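You operate a simulated robot arm through the tools that you are given. There is no shell and no other tool.

The job below is to be done with a simulated robot arm. You get a single attempt, and the scene is never put back.

JOB
Set the cage's brake adjuster to FIRM and put the brake back on.
Fine: brake off and lock lever free while the knob turns; lock it again; the cage stays where it is.

Only the result counts: the job must be done as asked and must still hold three seconds after the hand-in. Knocking over, shifting, dropping, spilling or breaking anything else fails it.

ROBOT AND FRAMES
A 7-joint arm with a two-finger parallel gripper, fixed in place. Base frame: the origin is on the floor under the middle of its stand, x ahead of it, y to its left, z up. Lengths are in m, angles in rad, forces in N, time in s.
With the tool pointing down near the work surface it reaches from about 0.1 to 0.5 m from the base axis. Its first joint turns from -1.152 to 1.152 rad. Payload 1.57 kg.
Tool frame: the origin (TCP) lies between the finger pads and is the grasp point; the fingertips stand 0.03 m ahead of it; z points along the fingers, y is the line along which they close. Largest opening 0.08 m; finger width 0.017, thickness 0.012; the body of the gripper, 0.04 by 0.082 m, starts 0.08 m behind the TCP.
Orientation is told as [roll, pitch, yaw] about the base's x, y, z axes, in that order, counted from this pose: with the fingers straight down and closing along the base's y, the tool's x points along the base's -x, its y along +y and its z along -z.

CONTROLS
- The arm moves only by the tool play_rows. Its argument "series" is a list of rows, each a list of 7 numbers: the turn, a rotation vector about the tool's x, y, z in units of 8 degrees (1.0 is 8 degrees), then the shift along the tool's x, y, z in units of 30 mm (1.0 is 30 mm), then the closure in counts, from 0 (fully open) to 255 (shut). In form: [[wx, wy, wz, x, y, z, hand], ...]. A call has 1 to 20 rows; each row shifts and turns the commanded pose from where the row before left it, along the tool's axes as they then stand. A call with a number of a shift or a turn outside -1 to 1 is refused whole. A row lasts 0.2 s, in which the tool goes at most 0.05 m and 0.15 rad; a call with a longer step from one row to the next is refused whole, and so is a gripper value outside its range. A pose out of reach is approached as far as the arm can. The call stops where the force on the tool passes 60 N (or 10 N more than at its start, if that is more) or the arm is blocked; 0.2 s more then pass. The fingers move at their own pace (about 0.072 m/s each) and stop on an object; they squeeze with about 32 N. The grip force told is the motor's: it shows also when the fingers shut on nothing. Time passes only in rows, and 0.2 s behind the last, so rows that do not move let the fingers close. The reply holds the time, the measured pose of the TCP, the force on the tool along the base axes, the opening and the grip force, in the units named above and with some noise, with the torque about the TCP (base axes, N m) and any sound that the robot's microphone picked up.
- Cameras (640 x 400 px; columns grow to the right, rows downward): "scene" is fixed at [0.0618, 0.4338, 1.4354]; the picture's right is [-0.74, -0.68, 0.00], its down [-0.31, 0.34, -0.89] and it looks along [0.60, -0.66, -0.46] (base axes); focal length 368 px, centre (320, 200). "wrist" rides on the gripper at [0.072, -0.007, -0.122] in the tool frame; the picture's right is [0.09, 1.00, 0.00], its down [-0.84, 0.08, -0.54] and it looks along [-0.54, 0.05, 0.84] (tool axes); focal length 238 px, centre (320, 200). There is no depth. A picture from a camera that has moved, and an enlarged one, comes with that camera's place and axes in the base frame and with its lens.
- camera(camera): a new picture of that camera. The clock stands still meanwhile.
- zoom(camera, box): a new picture of the part [left, top, right, bottom] of that camera's present view, enlarged. The clock stands still meanwhile.
- close_job(): hands the job in; it is judged then, once.

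Places have to be worked out from the pictures, the camera data and where the tool is seen. Open the gripper and draw the arm clear of the work before you hand the job in, unless the task says otherwise.

The tools are called as a command line: name --pt "numbers of a row" for each row, then --argument value for the rest, lists and objects as JSON in quotes. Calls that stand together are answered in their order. play_rows: Moves the arm, as the interface text tells. Its arguments: {"type":"object","properties":{"series":{"type":"array"}},"required":["series"]} The other tools are called the same way: camera (camera) takes a picture; zoom (camera, box) takes an enlarged picture of a part of a camera's view; close_job () hands the job in.

At the start:

```text
clock: 0.0
eef_pos: [0.3748, -0.1015, 1.2253]
tcp_rot: [-0.001, 0.0, 0.0]
wrist_force: [0.2, 0.4, 0.0]
moment: [0.0, 0.04, 0.02]
width: 0.0799
grip_force: 0.1
```

scene: 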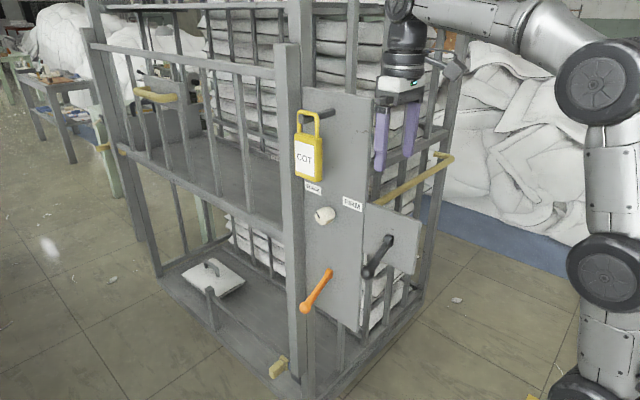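
wrist: 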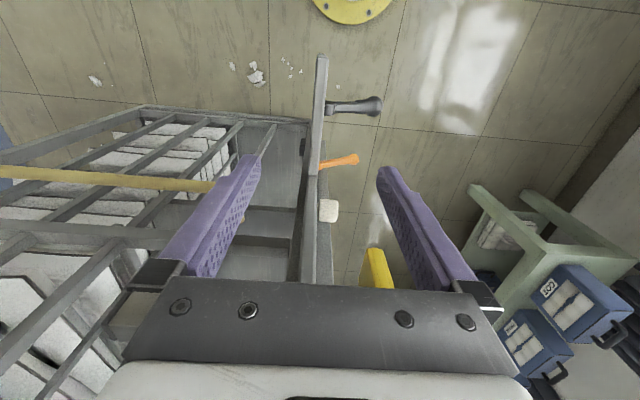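

I see a cage trolley with a vertical panel that carries a padlock/tag, a white knob, an orange lever and a black lever. I'll zoom in on the panel to read the labels before moving anything.

zoom --camera "scene" --box '[270, 80, 430, 180]'

zoom --camera "scene" --box '[280, 160, 440, 260]'

zoom --camera "scene" --box '[260, 220, 440, 332]'

zoom --camera "wrist" --box '[240, 40, 440, 300]'

```text
4.00 times, centred on (350, 130) of scene
camera zoom: at [0.0618, 0.4338, 1.4354], right [-0.74, -0.68, 0.0], down [-0.31, 0.34, -0.89], along [0.6, -0.66, -0.46], focal length 1470 px, centre (200, 480)
```

zoom: 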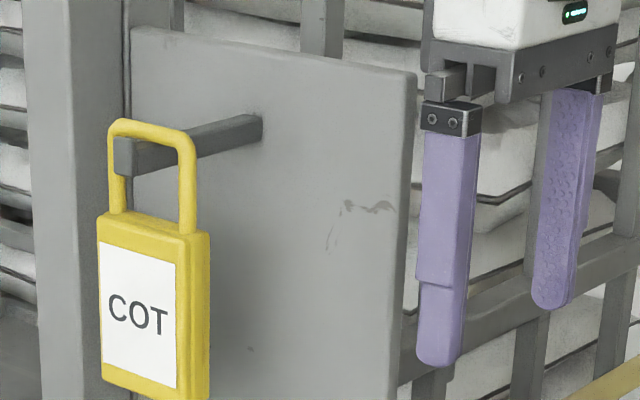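

```text
4.00 times, centred on (360, 210) of scene
camera zoom: at [0.0618, 0.4338, 1.4354], right [-0.74, -0.68, 0.0], down [-0.31, 0.34, -0.89], along [0.6, -0.66, -0.46], focal length 1470 px, centre (160, 160)
```

zoom: 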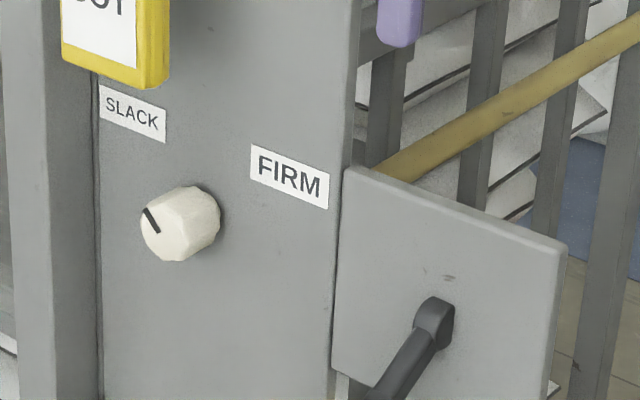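

```text
3.56 times, centred on (350, 276) of scene
camera zoom: at [0.0618, 0.4338, 1.4354], right [-0.74, -0.68, 0.0], down [-0.31, 0.34, -0.89], along [0.6, -0.66, -0.46], focal length 1307 px, centre (213, -70)
```

zoom: 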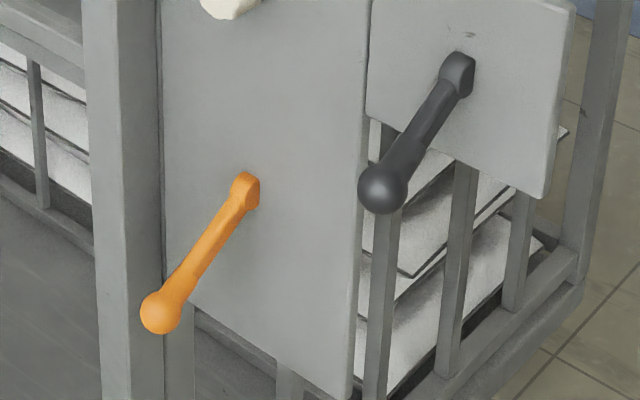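

```text
1.54 times, centred on (340, 170) of wrist
camera zoom: at [0.3012, -0.1103, 1.3485], right [-0.09, 1.0, 0.0], down [0.84, 0.08, 0.54], along [0.54, 0.05, -0.84], focal length 367 px, centre (289, 246)
```

zoom: 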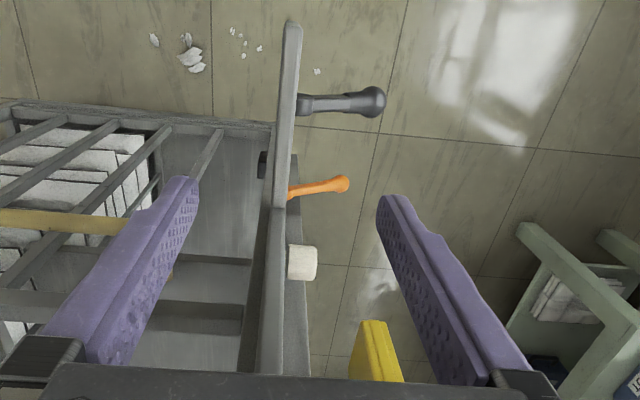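

The knob is at roughly (0.515, -0.077, 1.043). The orange lever runs from (0.512, -0.093, 0.888) to (0.512, -0.011, 0.836), and the black lever from (0.361, -0.092, 1.046) to (0.363, -0.029, 1.007). I can't tell yet which lever is which, so I'll first move sideways away from the panel (+y) to get a frontal view.

play_rows --pt "0 0 0 0 1 0 0" --pt "0 0 0 0 1 0 0" --pt "0 0 0 0 1 0 0" --pt "0 0 0 0 1 0 0" --pt "0 0 0 0 1 0 0" --pt "0 0 0 0 1 0 0" --pt "0 0 0 0 1 0 0"

```text
clock: 1.6
eef_pos: [0.374, 0.1083, 1.2261]
tcp_rot: [0.0, -0.001, -0.001]
wrist_force: [0.4, 0.8, 0.1]
moment: [-0.03, 0.02, -0.01]
width: 0.0798
grip_force: 0.2
```

The arm followed cleanly to y = 0.108. Next I rotate the tool about its x axis by about 90° so the fingers point at the panel (-y).

play_rows --pt "1 0 0 0 0 0 0" --pt "1 0 0 0 0 0 0" --pt "1 0 0 0 0 0 0" --pt "1 0 0 0 0 0 0" --pt "1 0 0 0 0 0 0" --pt "1 0 0 0 0 0 0" --pt "1 0 0 0 0 0 0" --pt "1 0 0 0 0 0 0" --pt "1 0 0 0 0 0 0" --pt "1 0 0 0 0 0 0" --pt "1 0 0 0 0 0 0" --pt "0.25 0 0 0 0 0 0"

camera --camera "wrist"

camera --camera "scene"

```text
clock: 4.2
eef_pos: [0.3718, 0.0362, 1.1505]
tcp_rot: [-1.572, 0.0, 0.001]
wrist_force: [-0.2, -1.4, -0.7]
moment: [-0.03, 0.01, 0.01]
width: 0.08
grip_force: 0.0
out of reach, approached as far as the arm can: row 7, 8, 9, 10, 11, 12
```

```text
taken
camera wrist: at [0.298, 0.157, 1.1581], right [-0.09, 0.0, -1.0], down [0.84, 0.54, -0.08], along [0.54, -0.84, -0.05], focal length 238 px, centre (320, 200)
```

wrist: 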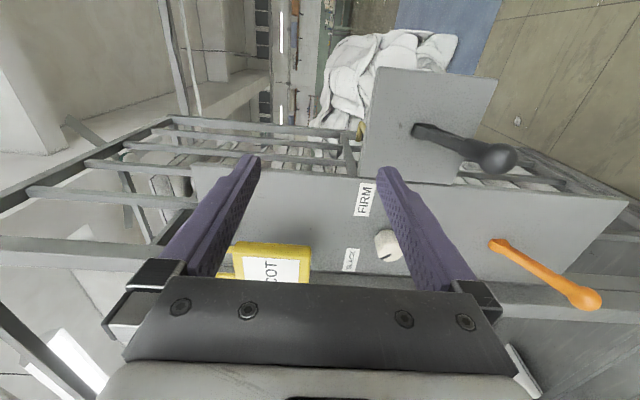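

```text
taken
```

scene: 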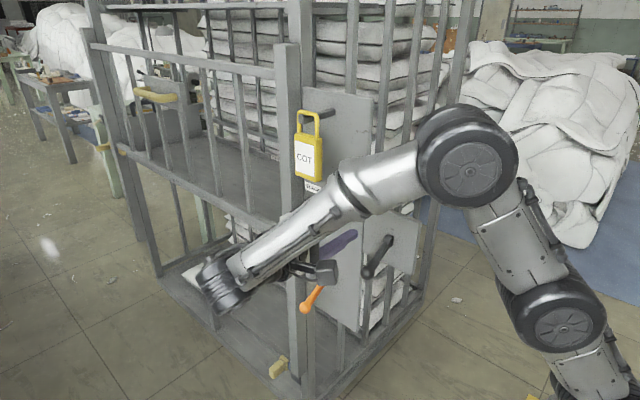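

The tool now points at the panel, although the arm could only get to (0.372, 0.036, 1.151). I'll zoom into the wrist view to inspect the levers, the knob and any labels.

zoom --camera "wrist" --box '[340, 60, 540, 185]'

zoom --camera "wrist" --box '[440, 170, 640, 330]'

zoom --camera "wrist" --box '[230, 170, 430, 295]'

```text
3.20 times, centred on (440, 122) of wrist
camera zoom: at [0.298, 0.157, 1.1581], right [-0.09, 0.0, -1.0], down [0.84, 0.54, -0.08], along [0.54, -0.84, -0.05], focal length 763 px, centre (-64, 448)
```

zoom: 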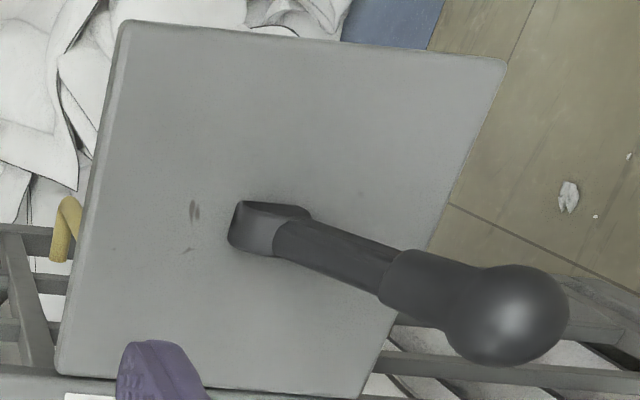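

```text
2.50 times, centred on (540, 250) of wrist
camera zoom: at [0.298, 0.157, 1.1581], right [-0.09, 0.0, -1.0], down [0.84, 0.54, -0.08], along [0.54, -0.84, -0.05], focal length 596 px, centre (-230, 75)
```

zoom: 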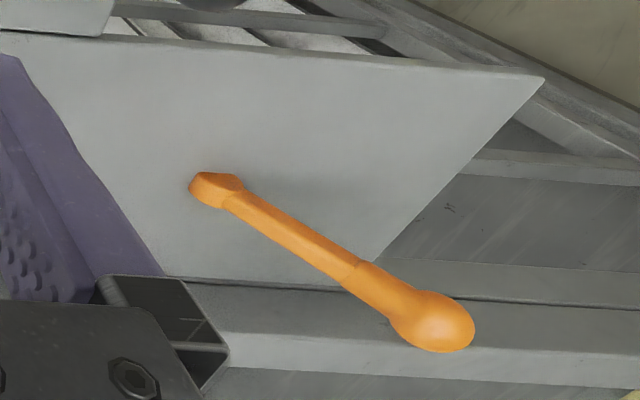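

```text
3.20 times, centred on (330, 232) of wrist
camera zoom: at [0.298, 0.157, 1.1581], right [-0.09, 0.0, -1.0], down [0.84, 0.54, -0.08], along [0.54, -0.84, -0.05], focal length 763 px, centre (288, 96)
```

zoom: 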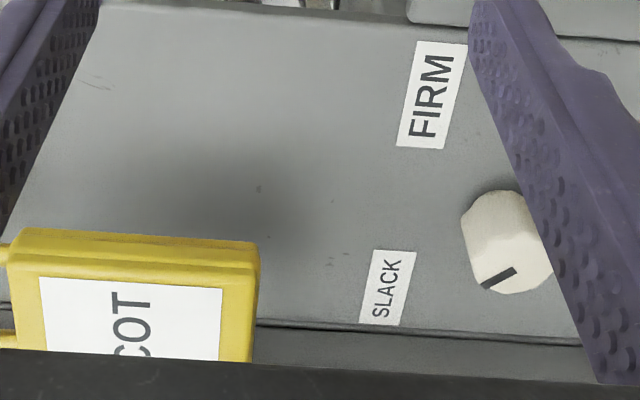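

The second view confirms my lever positions to within a few mm. Both levers slope about 32° downward and lie in the y-z plane, and the knob points at SLACK. I'll check how the commanded pose relates to the reached one with a small move (+x, down), and look at the lower brake part.

play_rows --pt "0 0 0 -1 1 0 0" --pt "0 0 0 -1 1 0 0"

zoom --camera "scene" --box '[180, 240, 400, 400]'

```text
clock: 4.8
eef_pos: [0.4328, 0.0362, 1.0912]
tcp_rot: [-1.57, 0.001, -0.001]
wrist_force: [-0.5, -0.4, -0.5]
moment: [0.01, -0.02, -0.01]
width: 0.0801
grip_force: 0.1
```

```text
2.50 times, centred on (290, 320) of scene
camera zoom: at [0.0617, 0.4338, 1.4354], right [-0.74, -0.68, 0.0], down [-0.31, 0.34, -0.89], along [0.6, -0.66, -0.46], focal length 919 px, centre (395, -100)
```

zoom: 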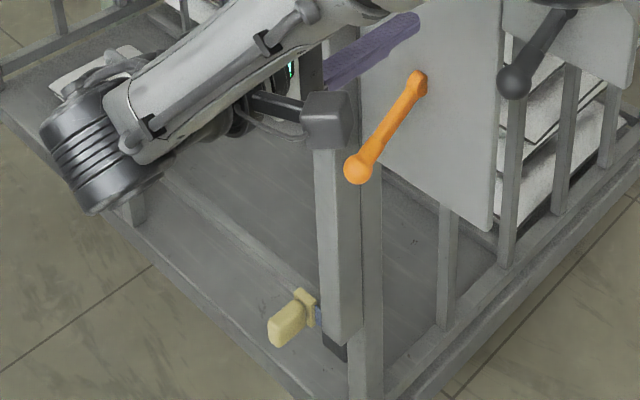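

The commanded pose follows the reached pose, so there is no hidden offset. I'll now move in front of the black lever at a safe stand-off, to TCP about (0.363, 0.036, 1.012), with the fingers open vertically to straddle its ball.

play_rows --pt "0 0 0 0.78 0.88 0 0" --pt "0 0 0 0.78 0.88 0 0" --pt "0 0 0 0.78 0.88 0 0"

camera --camera "wrist"

camera --camera "scene"

```text
clock: 5.6
eef_pos: [0.3598, 0.0343, 1.0117]
tcp_rot: [-1.571, 0.0, 0.0]
wrist_force: [0.4, -0.7, 0.4]
moment: [0.02, -0.01, 0.04]
width: 0.0799
grip_force: 0.1
```

```text
taken
camera wrist: at [0.2877, 0.1555, 1.0199], right [-0.09, 0.0, -1.0], down [0.84, 0.54, -0.08], along [0.54, -0.84, -0.05], focal length 238 px, centre (320, 200)
```

wrist: 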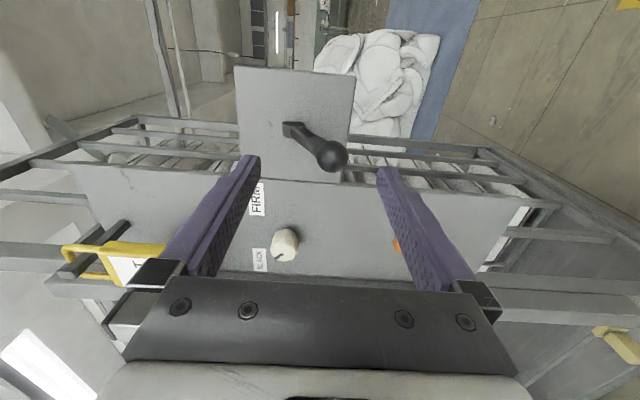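

```text
taken
```

scene: 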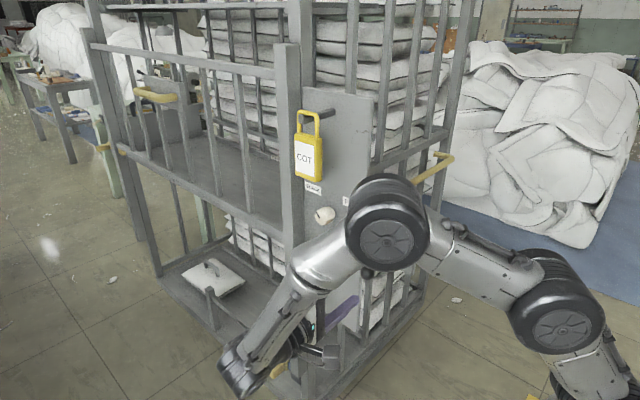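

The ball of the black lever projects to (0.3615, -0.029, 1.003) and the TCP is at (0.360, 0.034, 1.012), so the fingers straddle it centrally. I move in along -y about 56 mm without closing.

play_rows --pt "0 0 0 -0.05 0 0.6 0" --pt "0 0 0 0 0 0.6 0" --pt "0 0 0 0 0 0.6 0"

camera --camera "wrist"

```text
clock: 6.4
eef_pos: [0.3619, -0.0183, 1.0124]
tcp_rot: [-1.57, -0.001, 0.0]
wrist_force: [0.1, 0.4, 1.3]
moment: [0.0, -0.03, 0.03]
width: 0.0803
grip_force: 0.0
```

```text
taken
camera wrist: at [0.289, 0.1015, 1.0198], right [-0.09, 0.0, -1.0], down [0.84, 0.54, -0.08], along [0.54, -0.84, -0.05], focal length 238 px, centre (320, 200)
```

wrist: 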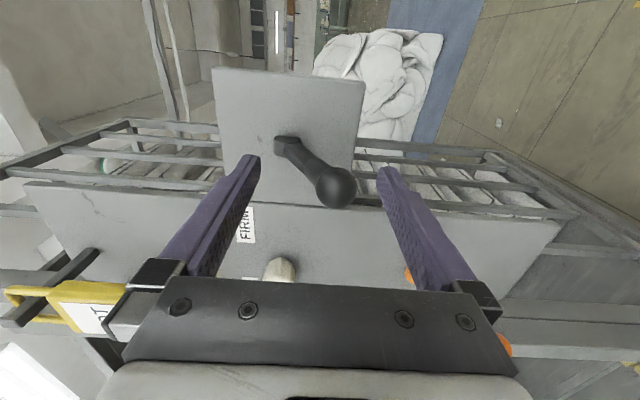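

The ball sits between the open fingers with no contact. I lift slowly to feel the black lever's resistance.

play_rows --pt "0 0 0 0 -0.33 0 0" --pt "0 0 0 0 -0.33 0 0" --pt "0 0 0 0 -0.25 0 0"

camera --camera "wrist"

```text
clock: 7.2
eef_pos: [0.3604, -0.0184, 1.0384]
tcp_rot: [-1.569, 0.0, -0.001]
wrist_force: [-0.2, 0.3, -1.0]
moment: [0.03, 0.0, 0.01]
width: 0.0799
grip_force: 0.0
```

```text
taken
camera wrist: at [0.289, 0.1026, 1.0469], right [-0.09, 0.0, -1.0], down [0.84, 0.54, -0.08], along [0.54, -0.84, -0.05], focal length 238 px, centre (320, 200)
```

wrist: 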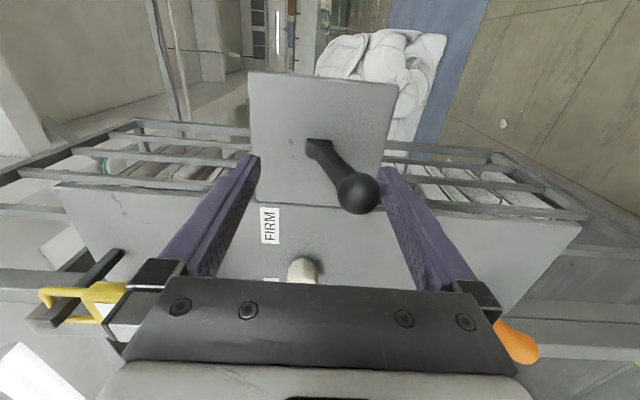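

Ball not touched yet (about 6 mm gap to the lower finger). I continue lifting in small steps and watch the force.

play_rows --pt "0 0 0 0 -0.2 0 0" --pt "0 0 0 0 -0.2 0 0" --pt "0 0 0 0 -0.2 0 0"

camera --camera "wrist"

```text
clock: 8.0
eef_pos: [0.3633, -0.0181, 1.0566]
tcp_rot: [-1.571, 0.0, -0.001]
wrist_force: [0.3, -1.2, -0.5]
moment: [-0.02, 0.0, 0.0]
width: 0.08
grip_force: 0.0
```

```text
taken
camera wrist: at [0.2891, 0.1031, 1.0644], right [-0.09, 0.0, -1.0], down [0.84, 0.54, -0.08], along [0.54, -0.84, -0.05], focal length 238 px, centre (320, 200)
```

wrist: 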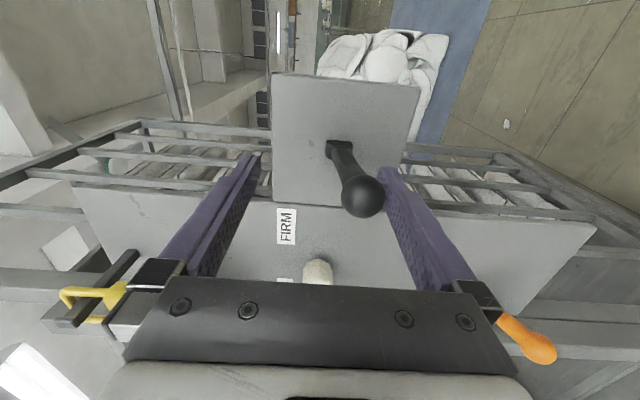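

The black lever is rising with the finger at almost no force, so it isn't blocked. I keep lifting toward its other position and watch the force.

play_rows --pt "0 0 0 0 -0.25 0 0" --pt "0 0 0 0 -0.25 0 0" --pt "0 0 0 0 -0.25 0 0" --pt "0 0 0 0 -0.25 0 0"

camera --camera "wrist"

```text
clock: 9.0
eef_pos: [0.3626, -0.0179, 1.0872]
tcp_rot: [-1.571, 0.0, 0.0]
wrist_force: [-0.1, -0.6, 0.5]
moment: [0.0, 0.0, -0.04]
width: 0.08
grip_force: 0.0
```

```text
taken
camera wrist: at [0.2895, 0.103, 1.0948], right [-0.09, 0.0, -1.0], down [0.84, 0.54, -0.08], along [0.54, -0.84, -0.05], focal length 238 px, centre (320, 200)
```

wrist: 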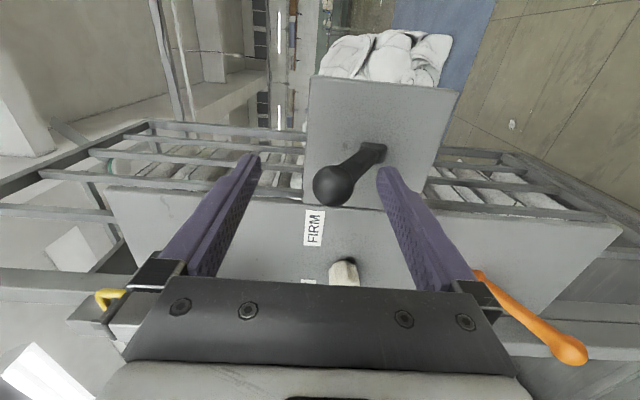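

The black lever flipped over to its upper position by itself (ball now at about z = 1.08). I back straight out along +y and check that it stays there.

play_rows --pt "0 0 0 0 0 -0.6 0" --pt "0 0 0 0 0 -0.6 0" --pt "0 0 0 0 0 -0.6 0"

camera --camera "wrist"

camera --camera "scene"

```text
clock: 9.8
eef_pos: [0.3634, 0.0372, 1.0865]
tcp_rot: [-1.57, 0.0, -0.001]
wrist_force: [0.4, -0.4, 0.6]
moment: [-0.02, 0.03, 0.04]
width: 0.0801
grip_force: 0.0
```

```text
taken
camera wrist: at [0.2894, 0.1574, 1.0942], right [-0.09, 0.0, -1.0], down [0.84, 0.54, -0.08], along [0.54, -0.84, -0.05], focal length 238 px, centre (320, 200)
```

wrist: 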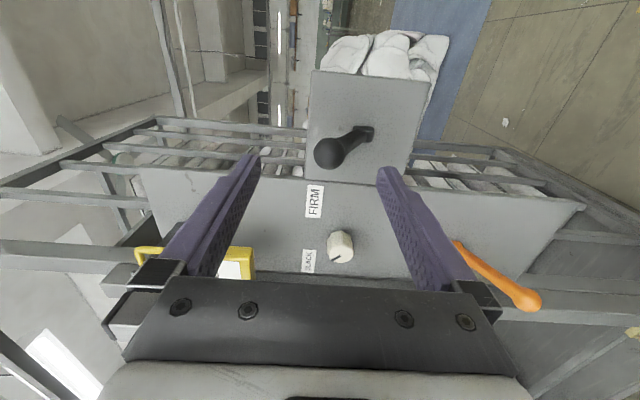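

```text
taken
```

scene: 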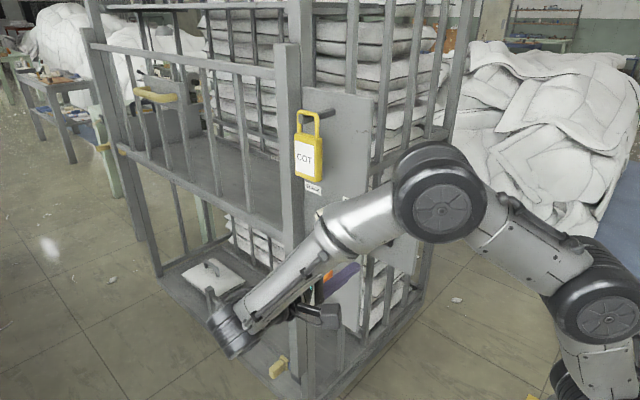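

The black lever stays up, and the cage and padlock are unchanged. Now I travel to a stand-off in front of the orange lever, about (0.512, 0.055, 0.85), in two parts.

play_rows --pt "0 0 0 -0.62 0.97 -0.08 0" --pt "0 0 0 -0.62 0.97 -0.08 0" --pt "0 0 0 -0.62 0.97 -0.08 0" --pt "0 0 0 -0.62 0.97 -0.08 0"

camera --camera "scene"

camera --camera "wrist"

```text
clock: 10.8
eef_pos: [0.4368, 0.046, 0.9688]
tcp_rot: [-1.57, -0.001, 0.0]
wrist_force: [0.0, 0.1, 0.0]
moment: [-0.03, -0.03, -0.01]
width: 0.0799
grip_force: 0.1
```

```text
taken
```

scene: 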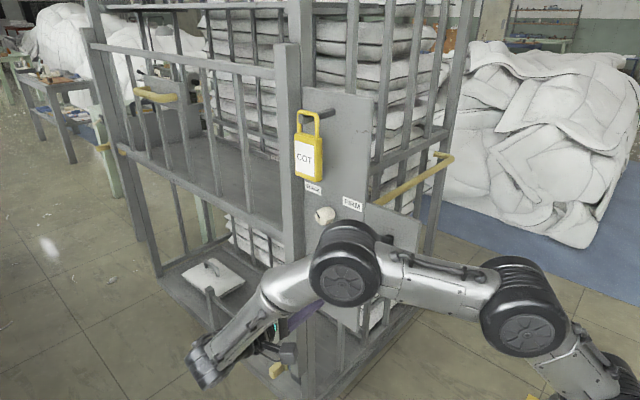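

```text
taken
camera wrist: at [0.3633, 0.1672, 0.9765], right [-0.09, 0.0, -1.0], down [0.84, 0.54, -0.08], along [0.54, -0.84, -0.05], focal length 238 px, centre (320, 200)
```

wrist: 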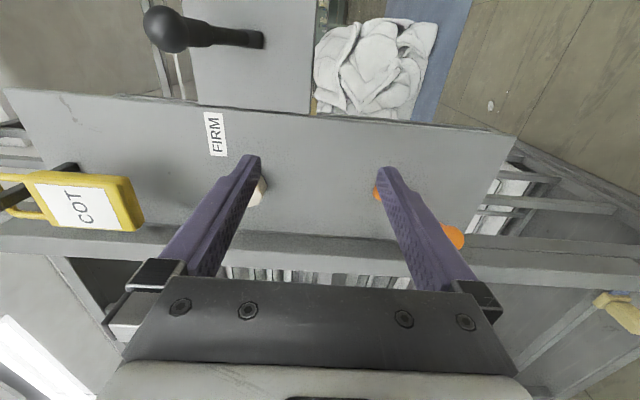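

The path is clear so far. I continue the second half toward the orange lever's stand-off.

play_rows --pt "0 0 0 -0.62 0.97 -0.08 0" --pt "0 0 0 -0.62 0.97 -0.08 0" --pt "0 0 0 -0.62 0.97 -0.08 0" --pt "0 0 0 -0.62 0.97 -0.08 0"

camera --camera "scene"

camera --camera "wrist"

```text
clock: 11.8
eef_pos: [0.5139, 0.0571, 0.8548]
tcp_rot: [-1.57, 0.0, 0.0]
wrist_force: [-0.1, -1.1, 0.2]
moment: [0.02, 0.0, 0.03]
width: 0.0801
grip_force: 0.1
```

```text
taken
```

scene: 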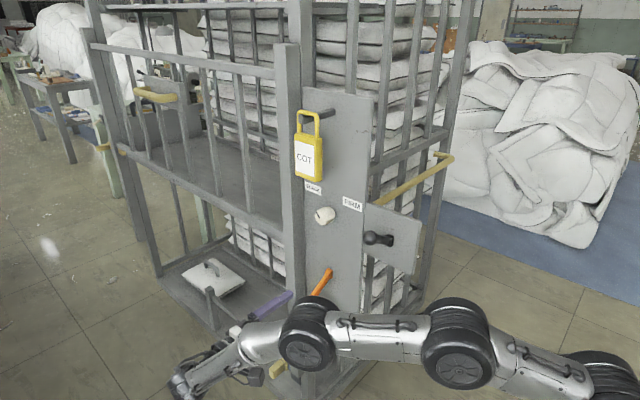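

```text
taken
camera wrist: at [0.4414, 0.1777, 0.863], right [-0.09, 0.0, -1.0], down [0.84, 0.54, -0.08], along [0.54, -0.84, -0.05], focal length 238 px, centre (320, 200)
```

wrist: 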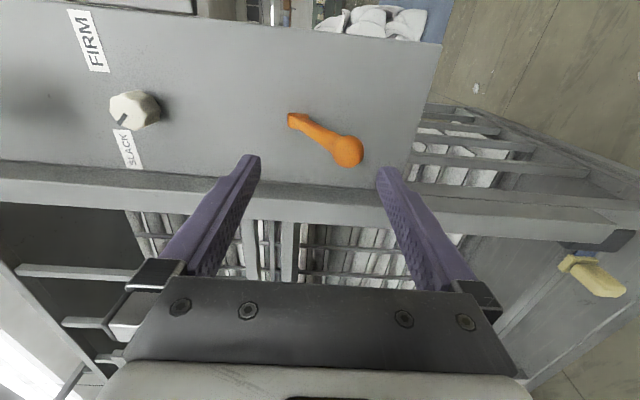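

The orange ball projects to (0.512, -0.011, 0.834), and the black lever is clearly up in the scene view. I lower 12 mm to centre the fingers on it and advance about 60 mm to straddle.

play_rows --pt "0 0 0 0 0.4 0 0" --pt "0 0 0 0.05 0 0.5 0" --pt "0 0 0 0 0 0.5 0" --pt "0 0 0 0 0 0.5 0" --pt "0 0 0 0 0 0.5 0"

camera --camera "wrist"

camera --camera "scene"

```text
clock: 13.0
eef_pos: [0.5105, -0.0054, 0.8438]
tcp_rot: [-1.571, 0.001, 0.0]
wrist_force: [-1.0, 0.7, 0.2]
moment: [0.01, 0.0, -0.01]
width: 0.0798
grip_force: 0.1
```

```text
taken
camera wrist: at [0.4378, 0.1159, 0.8503], right [-0.09, 0.0, -1.0], down [0.84, 0.54, -0.08], along [0.54, -0.84, -0.05], focal length 238 px, centre (320, 200)
```

wrist: 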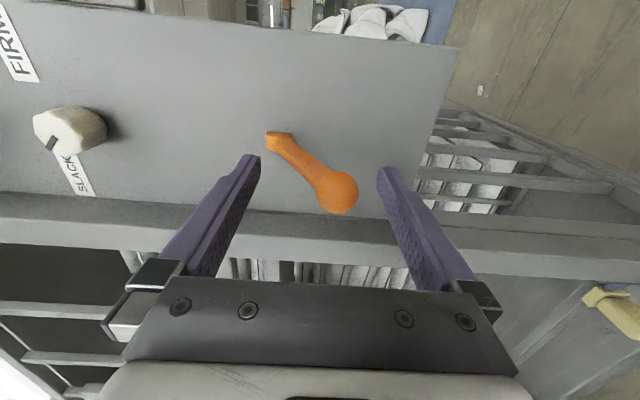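

```text
taken
```

scene: 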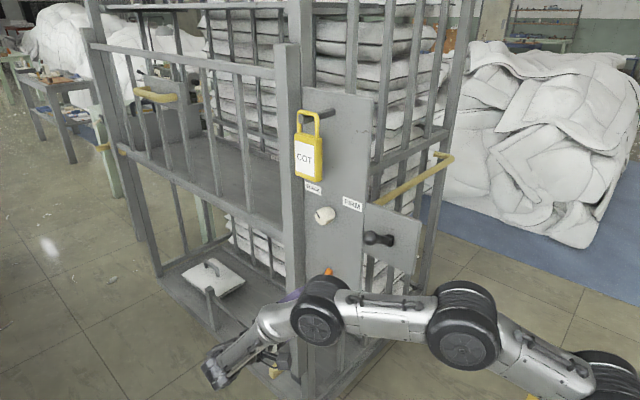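

Fingers straddle the orange lever without contact. I lift gently, half way first, to feel whether it is free.

play_rows --pt "0 0 0 0 -0.25 0 0" --pt "0 0 0 0 -0.25 0 0" --pt "0 0 0 0 -0.25 0 0" --pt "0 0 0 0 -0.2 0 0"

camera --camera "wrist"

```text
clock: 14.0
eef_pos: [0.5114, -0.0058, 0.8703]
tcp_rot: [-1.574, -0.001, -0.001]
wrist_force: [0.3, -1.4, -2.3]
moment: [-0.03, 0.0, -0.05]
width: 0.0801
grip_force: 0.1
```

```text
taken
camera wrist: at [0.4375, 0.1153, 0.8783], right [-0.09, 0.0, -1.0], down [0.84, 0.54, -0.08], along [0.54, -0.84, -0.05], focal length 238 px, centre (320, 200)
```

wrist: 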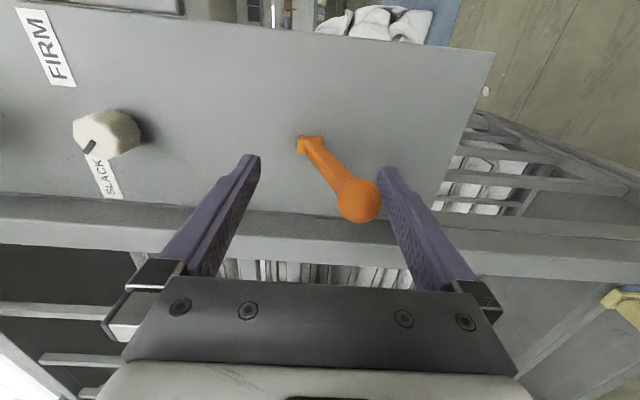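

Contact just started (about 2 N). I keep lifting in small steps and check the force.

play_rows --pt "0 0 0 0 -0.2 0 0" --pt "0 0 0 0 -0.2 0 0"

camera --camera "wrist"

```text
clock: 14.6
eef_pos: [0.5101, -0.0045, 0.8831]
tcp_rot: [-1.57, 0.0, 0.002]
wrist_force: [0.7, 0.9, -1.6]
moment: [0.04, 0.01, 0.0]
width: 0.0801
grip_force: 0.0
```

```text
taken
camera wrist: at [0.4369, 0.1161, 0.8905], right [-0.09, 0.0, -1.0], down [0.84, 0.54, -0.08], along [0.54, -0.84, -0.05], focal length 238 px, centre (320, 200)
```

wrist: 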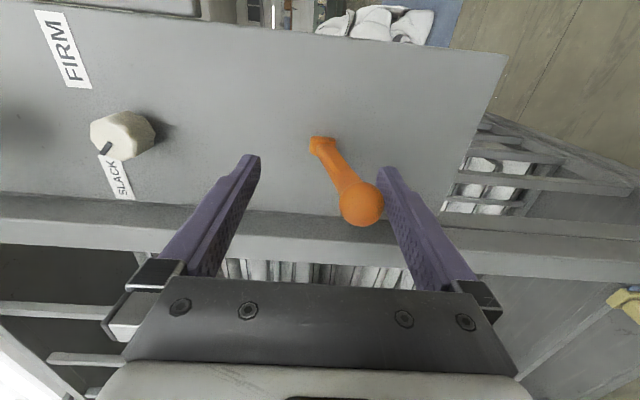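

The orange lever is also lifting freely at under 2 N. I continue past the horizontal so it can flip over.

play_rows --pt "0 0 0 0 -0.2 0 0" --pt "0 0 0 0 -0.2 0 0" --pt "0 0 0 0 -0.2 0 0" --pt "0 0 0 0 -0.2 0 0" --pt "0 0 0 0 -0.2 0 0" --pt "0 0 0 0 -0.2 0 0"

camera --camera "wrist"

camera --camera "scene"

```text
clock: 16.0
eef_pos: [0.5102, -0.0042, 0.9205]
tcp_rot: [-1.571, 0.0, 0.001]
wrist_force: [-0.3, -0.6, 0.3]
moment: [0.0, -0.02, 0.02]
width: 0.08
grip_force: 0.1
```

```text
taken
camera wrist: at [0.4367, 0.1167, 0.9267], right [-0.09, 0.0, -1.0], down [0.84, 0.54, -0.08], along [0.54, -0.84, -0.05], focal length 238 px, centre (320, 200)
```

wrist: 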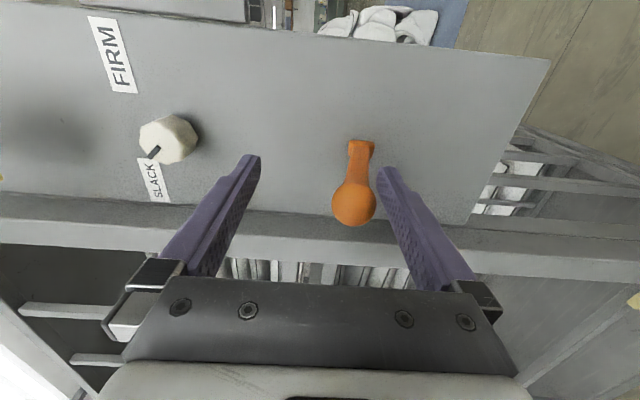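

```text
taken
```

scene: 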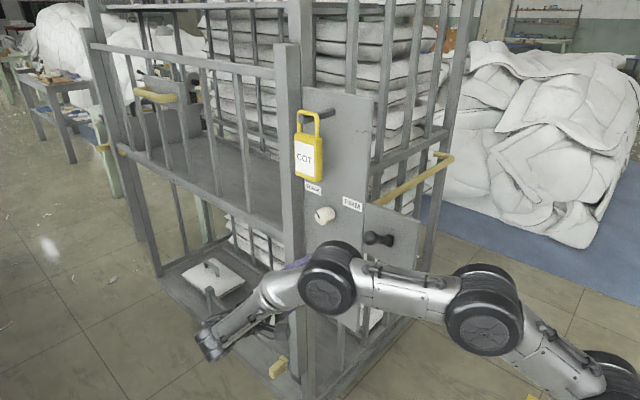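

The orange lever is now just above horizontal (ball at about z = 0.90), still resting near the finger. I lift a little more to complete the throw.

play_rows --pt "0 0 0 0 -0.2 0 0" --pt "0 0 0 0 -0.2 0 0" --pt "0 0 0 0 -0.2 0 0"

camera --camera "wrist"

```text
clock: 16.8
eef_pos: [0.5101, -0.0045, 0.9365]
tcp_rot: [-1.571, 0.001, 0.0]
wrist_force: [-0.7, 0.2, -0.3]
moment: [0.0, 0.0, -0.01]
width: 0.0799
grip_force: 0.0
```

```text
taken
camera wrist: at [0.4372, 0.1163, 0.9441], right [-0.09, 0.0, -1.0], down [0.84, 0.54, -0.08], along [0.54, -0.84, -0.05], focal length 238 px, centre (320, 200)
```

wrist: 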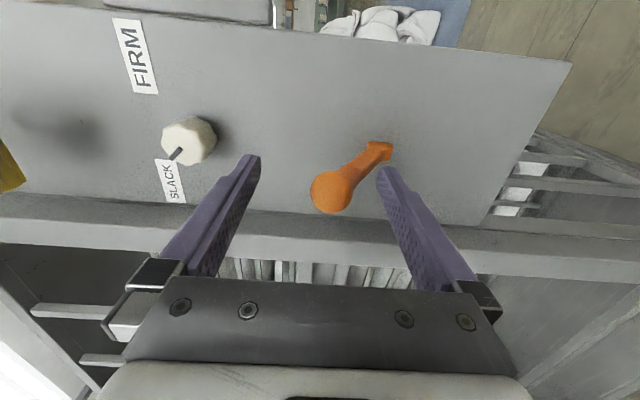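

The orange lever has flipped up too. I retreat about 70 mm along +y, then rise toward the knob.

play_rows --pt "0 0 0 0 0 -0.6 0" --pt "0 0 0 0 0 -0.6 0" --pt "0 0 0 0 0 -0.6 0" --pt "0 0 0 0 0 -0.4 0"

camera --camera "wrist"

camera --camera "scene"

```text
clock: 17.8
eef_pos: [0.5102, 0.0617, 0.9366]
tcp_rot: [-1.57, 0.001, 0.001]
wrist_force: [0.4, -0.5, 0.0]
moment: [0.03, 0.03, 0.01]
width: 0.0803
grip_force: 0.0
```

```text
taken
camera wrist: at [0.4368, 0.1829, 0.9447], right [-0.09, 0.0, -1.0], down [0.84, 0.54, -0.08], along [0.54, -0.84, -0.05], focal length 238 px, centre (320, 200)
```

wrist: 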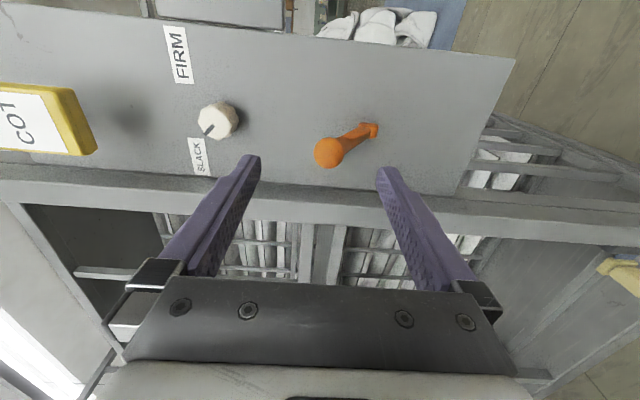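

```text
taken
```

scene: 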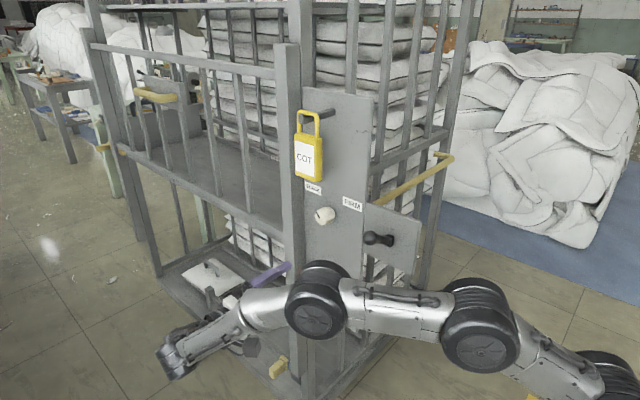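

Cage unmoved, both levers up. I rise about 105 mm to be in front of the knob, staying at y = 0.06.

play_rows --pt "0 0 0 -0.04 -0.875 0 0" --pt "0 0 0 -0.04 -0.875 0 0" --pt "0 0 0 -0.04 -0.875 0 0" --pt "0 0 0 -0.04 -0.875 0 0"

camera --camera "wrist"

zoom --camera "wrist" --box '[240, 70, 400, 170]'

zoom --camera "scene" --box '[280, 160, 440, 260]'

```text
clock: 18.8
eef_pos: [0.5164, 0.0629, 1.0412]
tcp_rot: [-1.57, -0.001, 0.0]
wrist_force: [-0.5, -0.6, 0.6]
moment: [0.01, 0.01, 0.03]
width: 0.0799
grip_force: 0.0
```

```text
taken
camera wrist: at [0.4427, 0.1834, 1.0495], right [-0.09, 0.0, -1.0], down [0.84, 0.54, -0.08], along [0.54, -0.84, -0.05], focal length 238 px, centre (320, 200)
```

wrist: 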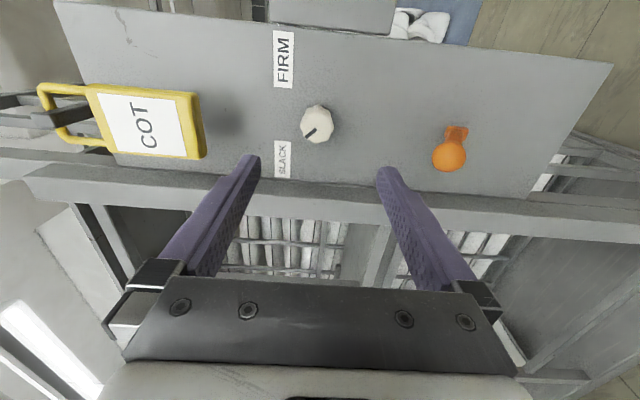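

```text
4.00 times, centred on (320, 120) of wrist
camera zoom: at [0.4427, 0.1834, 1.0495], right [-0.09, 0.0, -1.0], down [0.84, 0.54, -0.08], along [0.54, -0.84, -0.05], focal length 953 px, centre (320, 520)
```

zoom: 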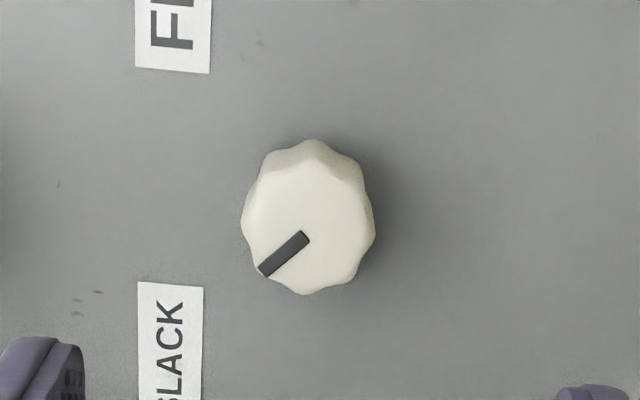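

```text
4.00 times, centred on (360, 210) of scene
camera zoom: at [0.0618, 0.4338, 1.4354], right [-0.74, -0.68, 0.0], down [-0.31, 0.34, -0.89], along [0.6, -0.66, -0.46], focal length 1470 px, centre (160, 160)
```

zoom: 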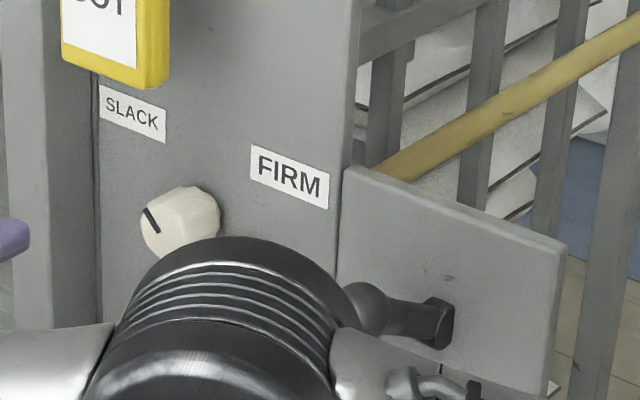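

From the two cameras the knob face centre is at (0.514, -0.070, 1.046) and the panel surface at y ≈ -0.0995. The pointer sits about 45° left of vertical (SLACK). I shift up 3.7 mm, move to y ≈ 0.0 and re-check centring.

play_rows --pt "0 0 0 0.05 -0.12 0.5 0" --pt "0 0 0 0 0 0.5 0" --pt "0 0 0 0 0 0.5 0" --pt "0 0 0 0 0 0.5 0"

camera --camera "wrist"

zoom --camera "wrist" --box '[240, 100, 400, 200]'

camera --camera "scene"

```text
clock: 19.8
eef_pos: [0.5142, 0.001, 1.0448]
tcp_rot: [-1.57, 0.001, -0.001]
wrist_force: [0.0, -0.4, 0.7]
moment: [-0.02, -0.02, 0.04]
width: 0.0803
grip_force: 0.1
```

```text
taken
camera wrist: at [0.4406, 0.1222, 1.0525], right [-0.09, 0.0, -1.0], down [0.84, 0.54, -0.08], along [0.54, -0.84, -0.05], focal length 238 px, centre (320, 200)
```

wrist: 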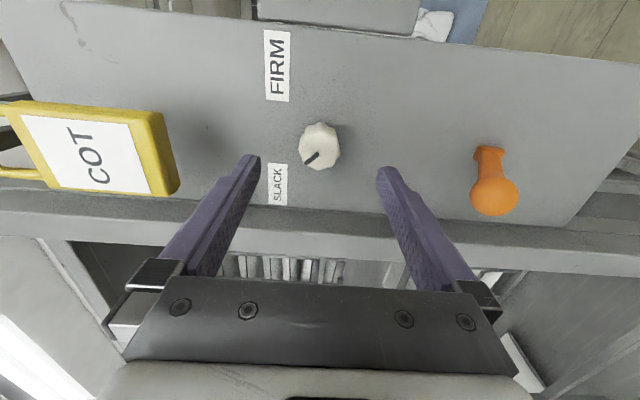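

```text
4.00 times, centred on (320, 150) of wrist
camera zoom: at [0.4406, 0.1222, 1.0525], right [-0.09, 0.0, -1.0], down [0.84, 0.54, -0.08], along [0.54, -0.84, -0.05], focal length 953 px, centre (320, 400)
```

zoom: 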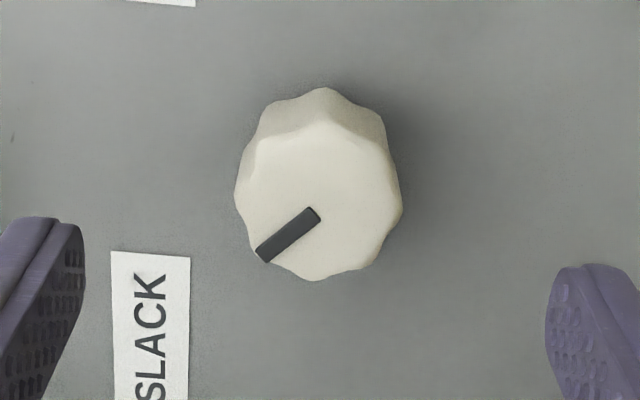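

```text
taken
```

scene: 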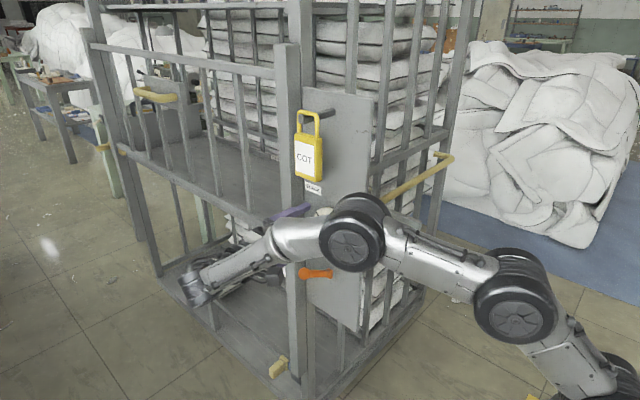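

The knob is centred on the tool axis to under 1 mm. Before going in, I check the elbow's clearance to the black lever in the scene view.

zoom --camera "scene" --box '[160, 170, 480, 370]'

zoom --camera "scene" --box '[300, 180, 420, 280]'

```text
2.00 times, centred on (320, 270) of scene
camera zoom: at [0.0618, 0.4338, 1.4354], right [-0.74, -0.68, 0.0], down [-0.31, 0.34, -0.89], along [0.6, -0.66, -0.46], focal length 735 px, centre (320, 60)
```

zoom: 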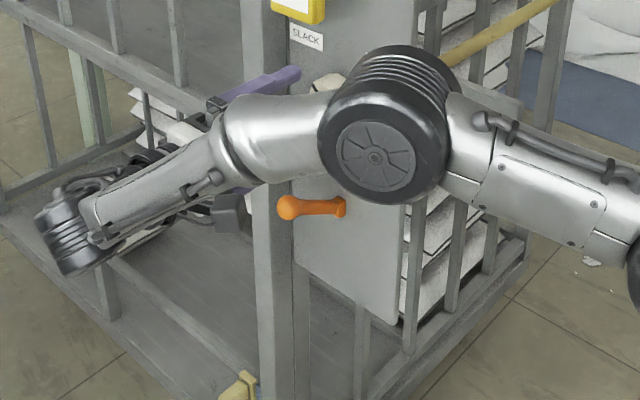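

```text
4.00 times, centred on (360, 230) of scene
camera zoom: at [0.0618, 0.4338, 1.4354], right [-0.74, -0.68, 0.0], down [-0.31, 0.34, -0.89], along [0.6, -0.66, -0.46], focal length 1470 px, centre (160, 80)
```

zoom: 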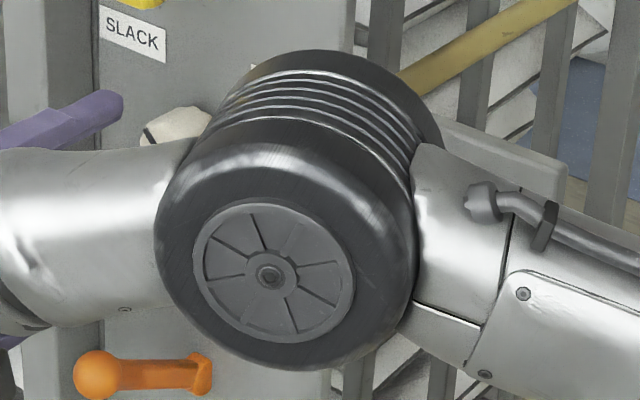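

Checking the arm geometry from several frames, the elbow is at about (0.28, 0.13, 1.20), well clear of the black lever. I advance 60 mm so the open fingers surround the knob, with the tips about 9 mm off the panel.

play_rows --pt "0 0 0 0 0 0.4 0" --pt "0 0 0 0 0 0.4 0" --pt "0 0 0 0 0 0.4 0" --pt "0 0 0 0 0 0.4 0" --pt "0 0 0 0 0 0.4 0"

camera --camera "wrist"

camera --camera "scene"

```text
clock: 21.0
eef_pos: [0.5133, -0.0597, 1.0443]
tcp_rot: [-1.57, -0.001, 0.002]
wrist_force: [0.2, 0.6, 0.4]
moment: [-0.04, 0.04, -0.01]
width: 0.0799
grip_force: 0.1
```

```text
taken
camera wrist: at [0.4405, 0.0624, 1.0518], right [-0.09, 0.0, -1.0], down [0.84, 0.54, -0.08], along [0.54, -0.84, -0.05], focal length 238 px, centre (320, 200)
```

wrist: 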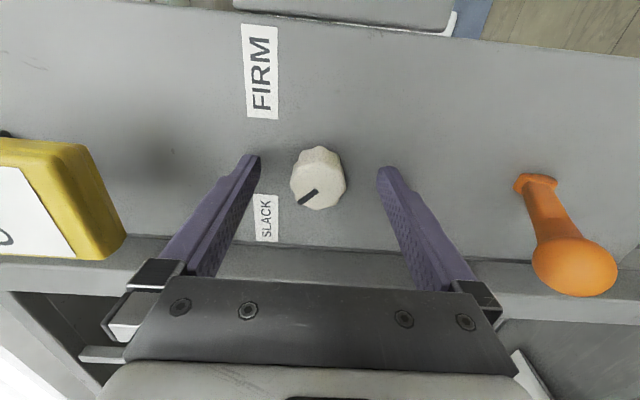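

```text
taken
```

scene: 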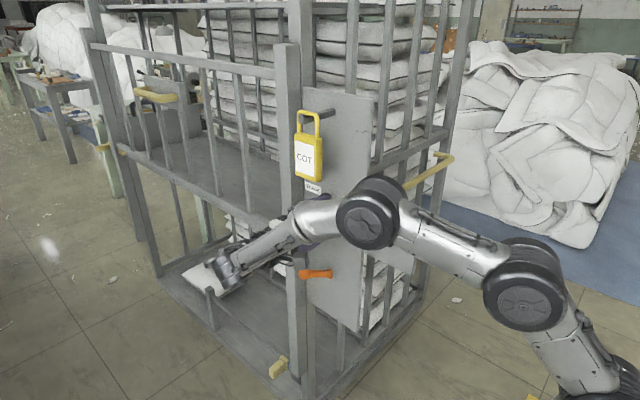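

The fingers are around the knob. I zoom in to check centring before closing.

zoom --camera "wrist" --box '[230, 120, 410, 232]'

```text
3.56 times, centred on (320, 176) of wrist
camera zoom: at [0.4405, 0.0624, 1.0518], right [-0.09, 0.0, -1.0], down [0.84, 0.54, -0.08], along [0.54, -0.84, -0.05], focal length 848 px, centre (320, 285)
```

zoom: 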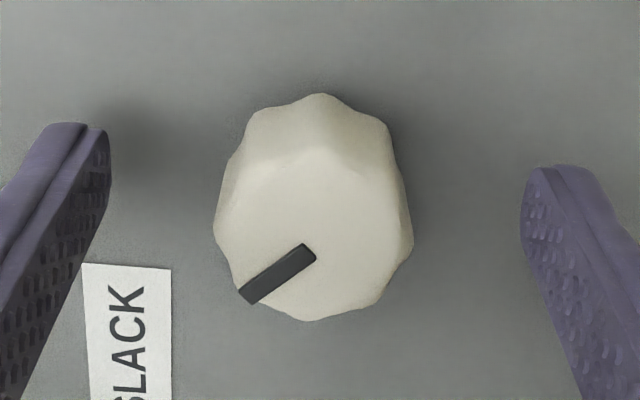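

By the finger tips, the knob is centred to within about 1 mm in the closing direction, which is vertical so it can't roll the cage. I close the gripper on it without moving the arm.

play_rows --pt "0 0 0 0 -0.02 0 255" --pt "0 0 0 0 0 0 255" --pt "0 0 0 0 0 0 255" --pt "0 0 0 0 0 0 255"

zoom --camera "wrist" --box '[230, 120, 410, 232]'

camera --camera "scene"

```text
clock: 22.0
eef_pos: [0.5128, -0.059, 1.0453]
tcp_rot: [-1.572, 0.001, -0.001]
wrist_force: [-0.2, -2.5, 1.8]
moment: [0.32, 0.0, 0.13]
width: 0.0336
grip_force: 41.2
```

```text
3.56 times, centred on (320, 176) of wrist
camera zoom: at [0.4402, 0.0627, 1.0527], right [-0.09, 0.0, -1.0], down [0.84, 0.54, -0.08], along [0.54, -0.84, -0.05], focal length 848 px, centre (320, 285)
```

zoom: 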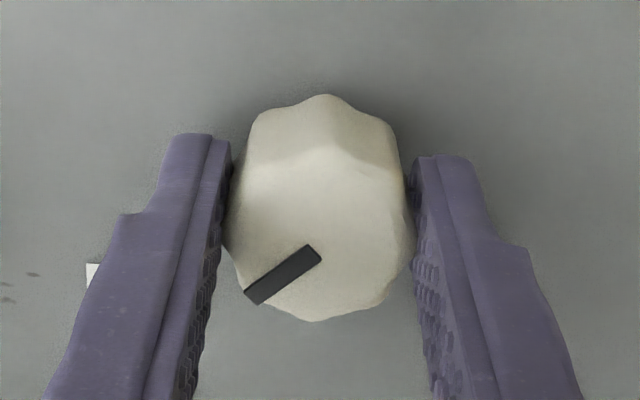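

```text
taken
```

scene: 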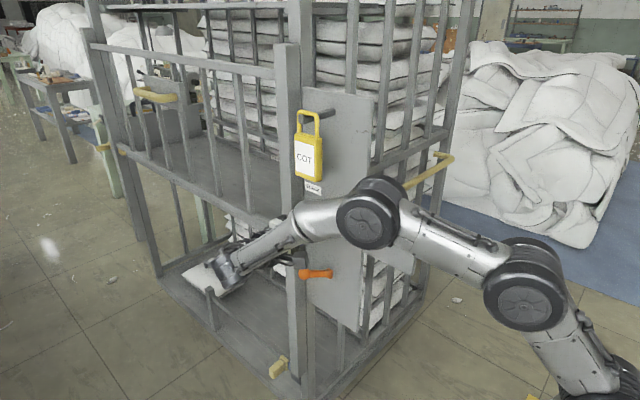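

Gripped at 33.6 mm width with only about 3 N of side load. I rotate about +tool z (clockwise seen from the front, SLACK to FIRM), 16° first to check resistance.

play_rows --pt "0 0 0.5 0 0 0 255" --pt "0 0 0.5 0 0 0 255" --pt "0 0 0.5 0 0 0 255" --pt "0 0 0.5 0 0 0 255"

camera --camera "wrist"

zoom --camera "scene" --box '[260, 80, 420, 330]'

```text
clock: 23.0
eef_pos: [0.5144, -0.0592, 1.0439]
tcp_rot: [-1.571, -0.28, 0.0]
wrist_force: [3.4, -2.9, -6.1]
moment: [-0.4, 0.01, -0.94]
width: 0.0337
grip_force: 41.4
```

```text
taken
camera wrist: at [0.4412, 0.0627, 1.0322], right [0.19, 0.0, -0.98], down [0.83, 0.54, 0.16], along [0.53, -0.84, 0.1], focal length 238 px, centre (320, 200)
```

wrist: 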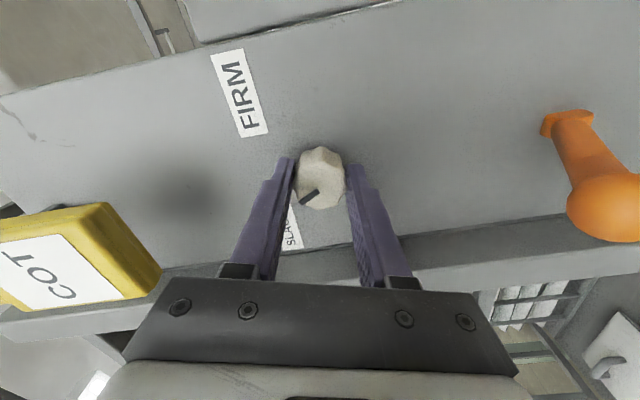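

```text
1.60 times, centred on (340, 205) of scene
camera zoom: at [0.062, 0.4337, 1.4354], right [-0.74, -0.68, 0.0], down [-0.31, 0.34, -0.89], along [0.6, -0.66, -0.46], focal length 588 px, centre (288, 192)
```

zoom: 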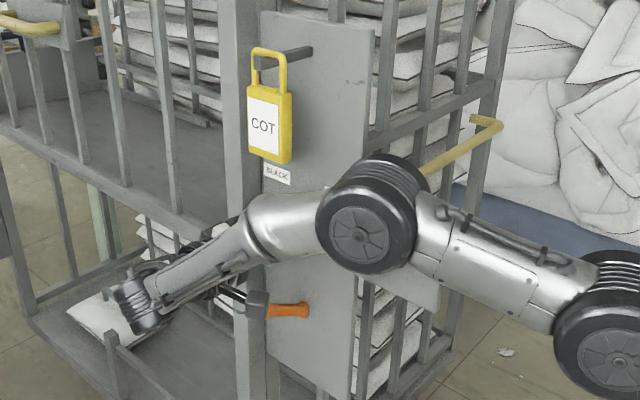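

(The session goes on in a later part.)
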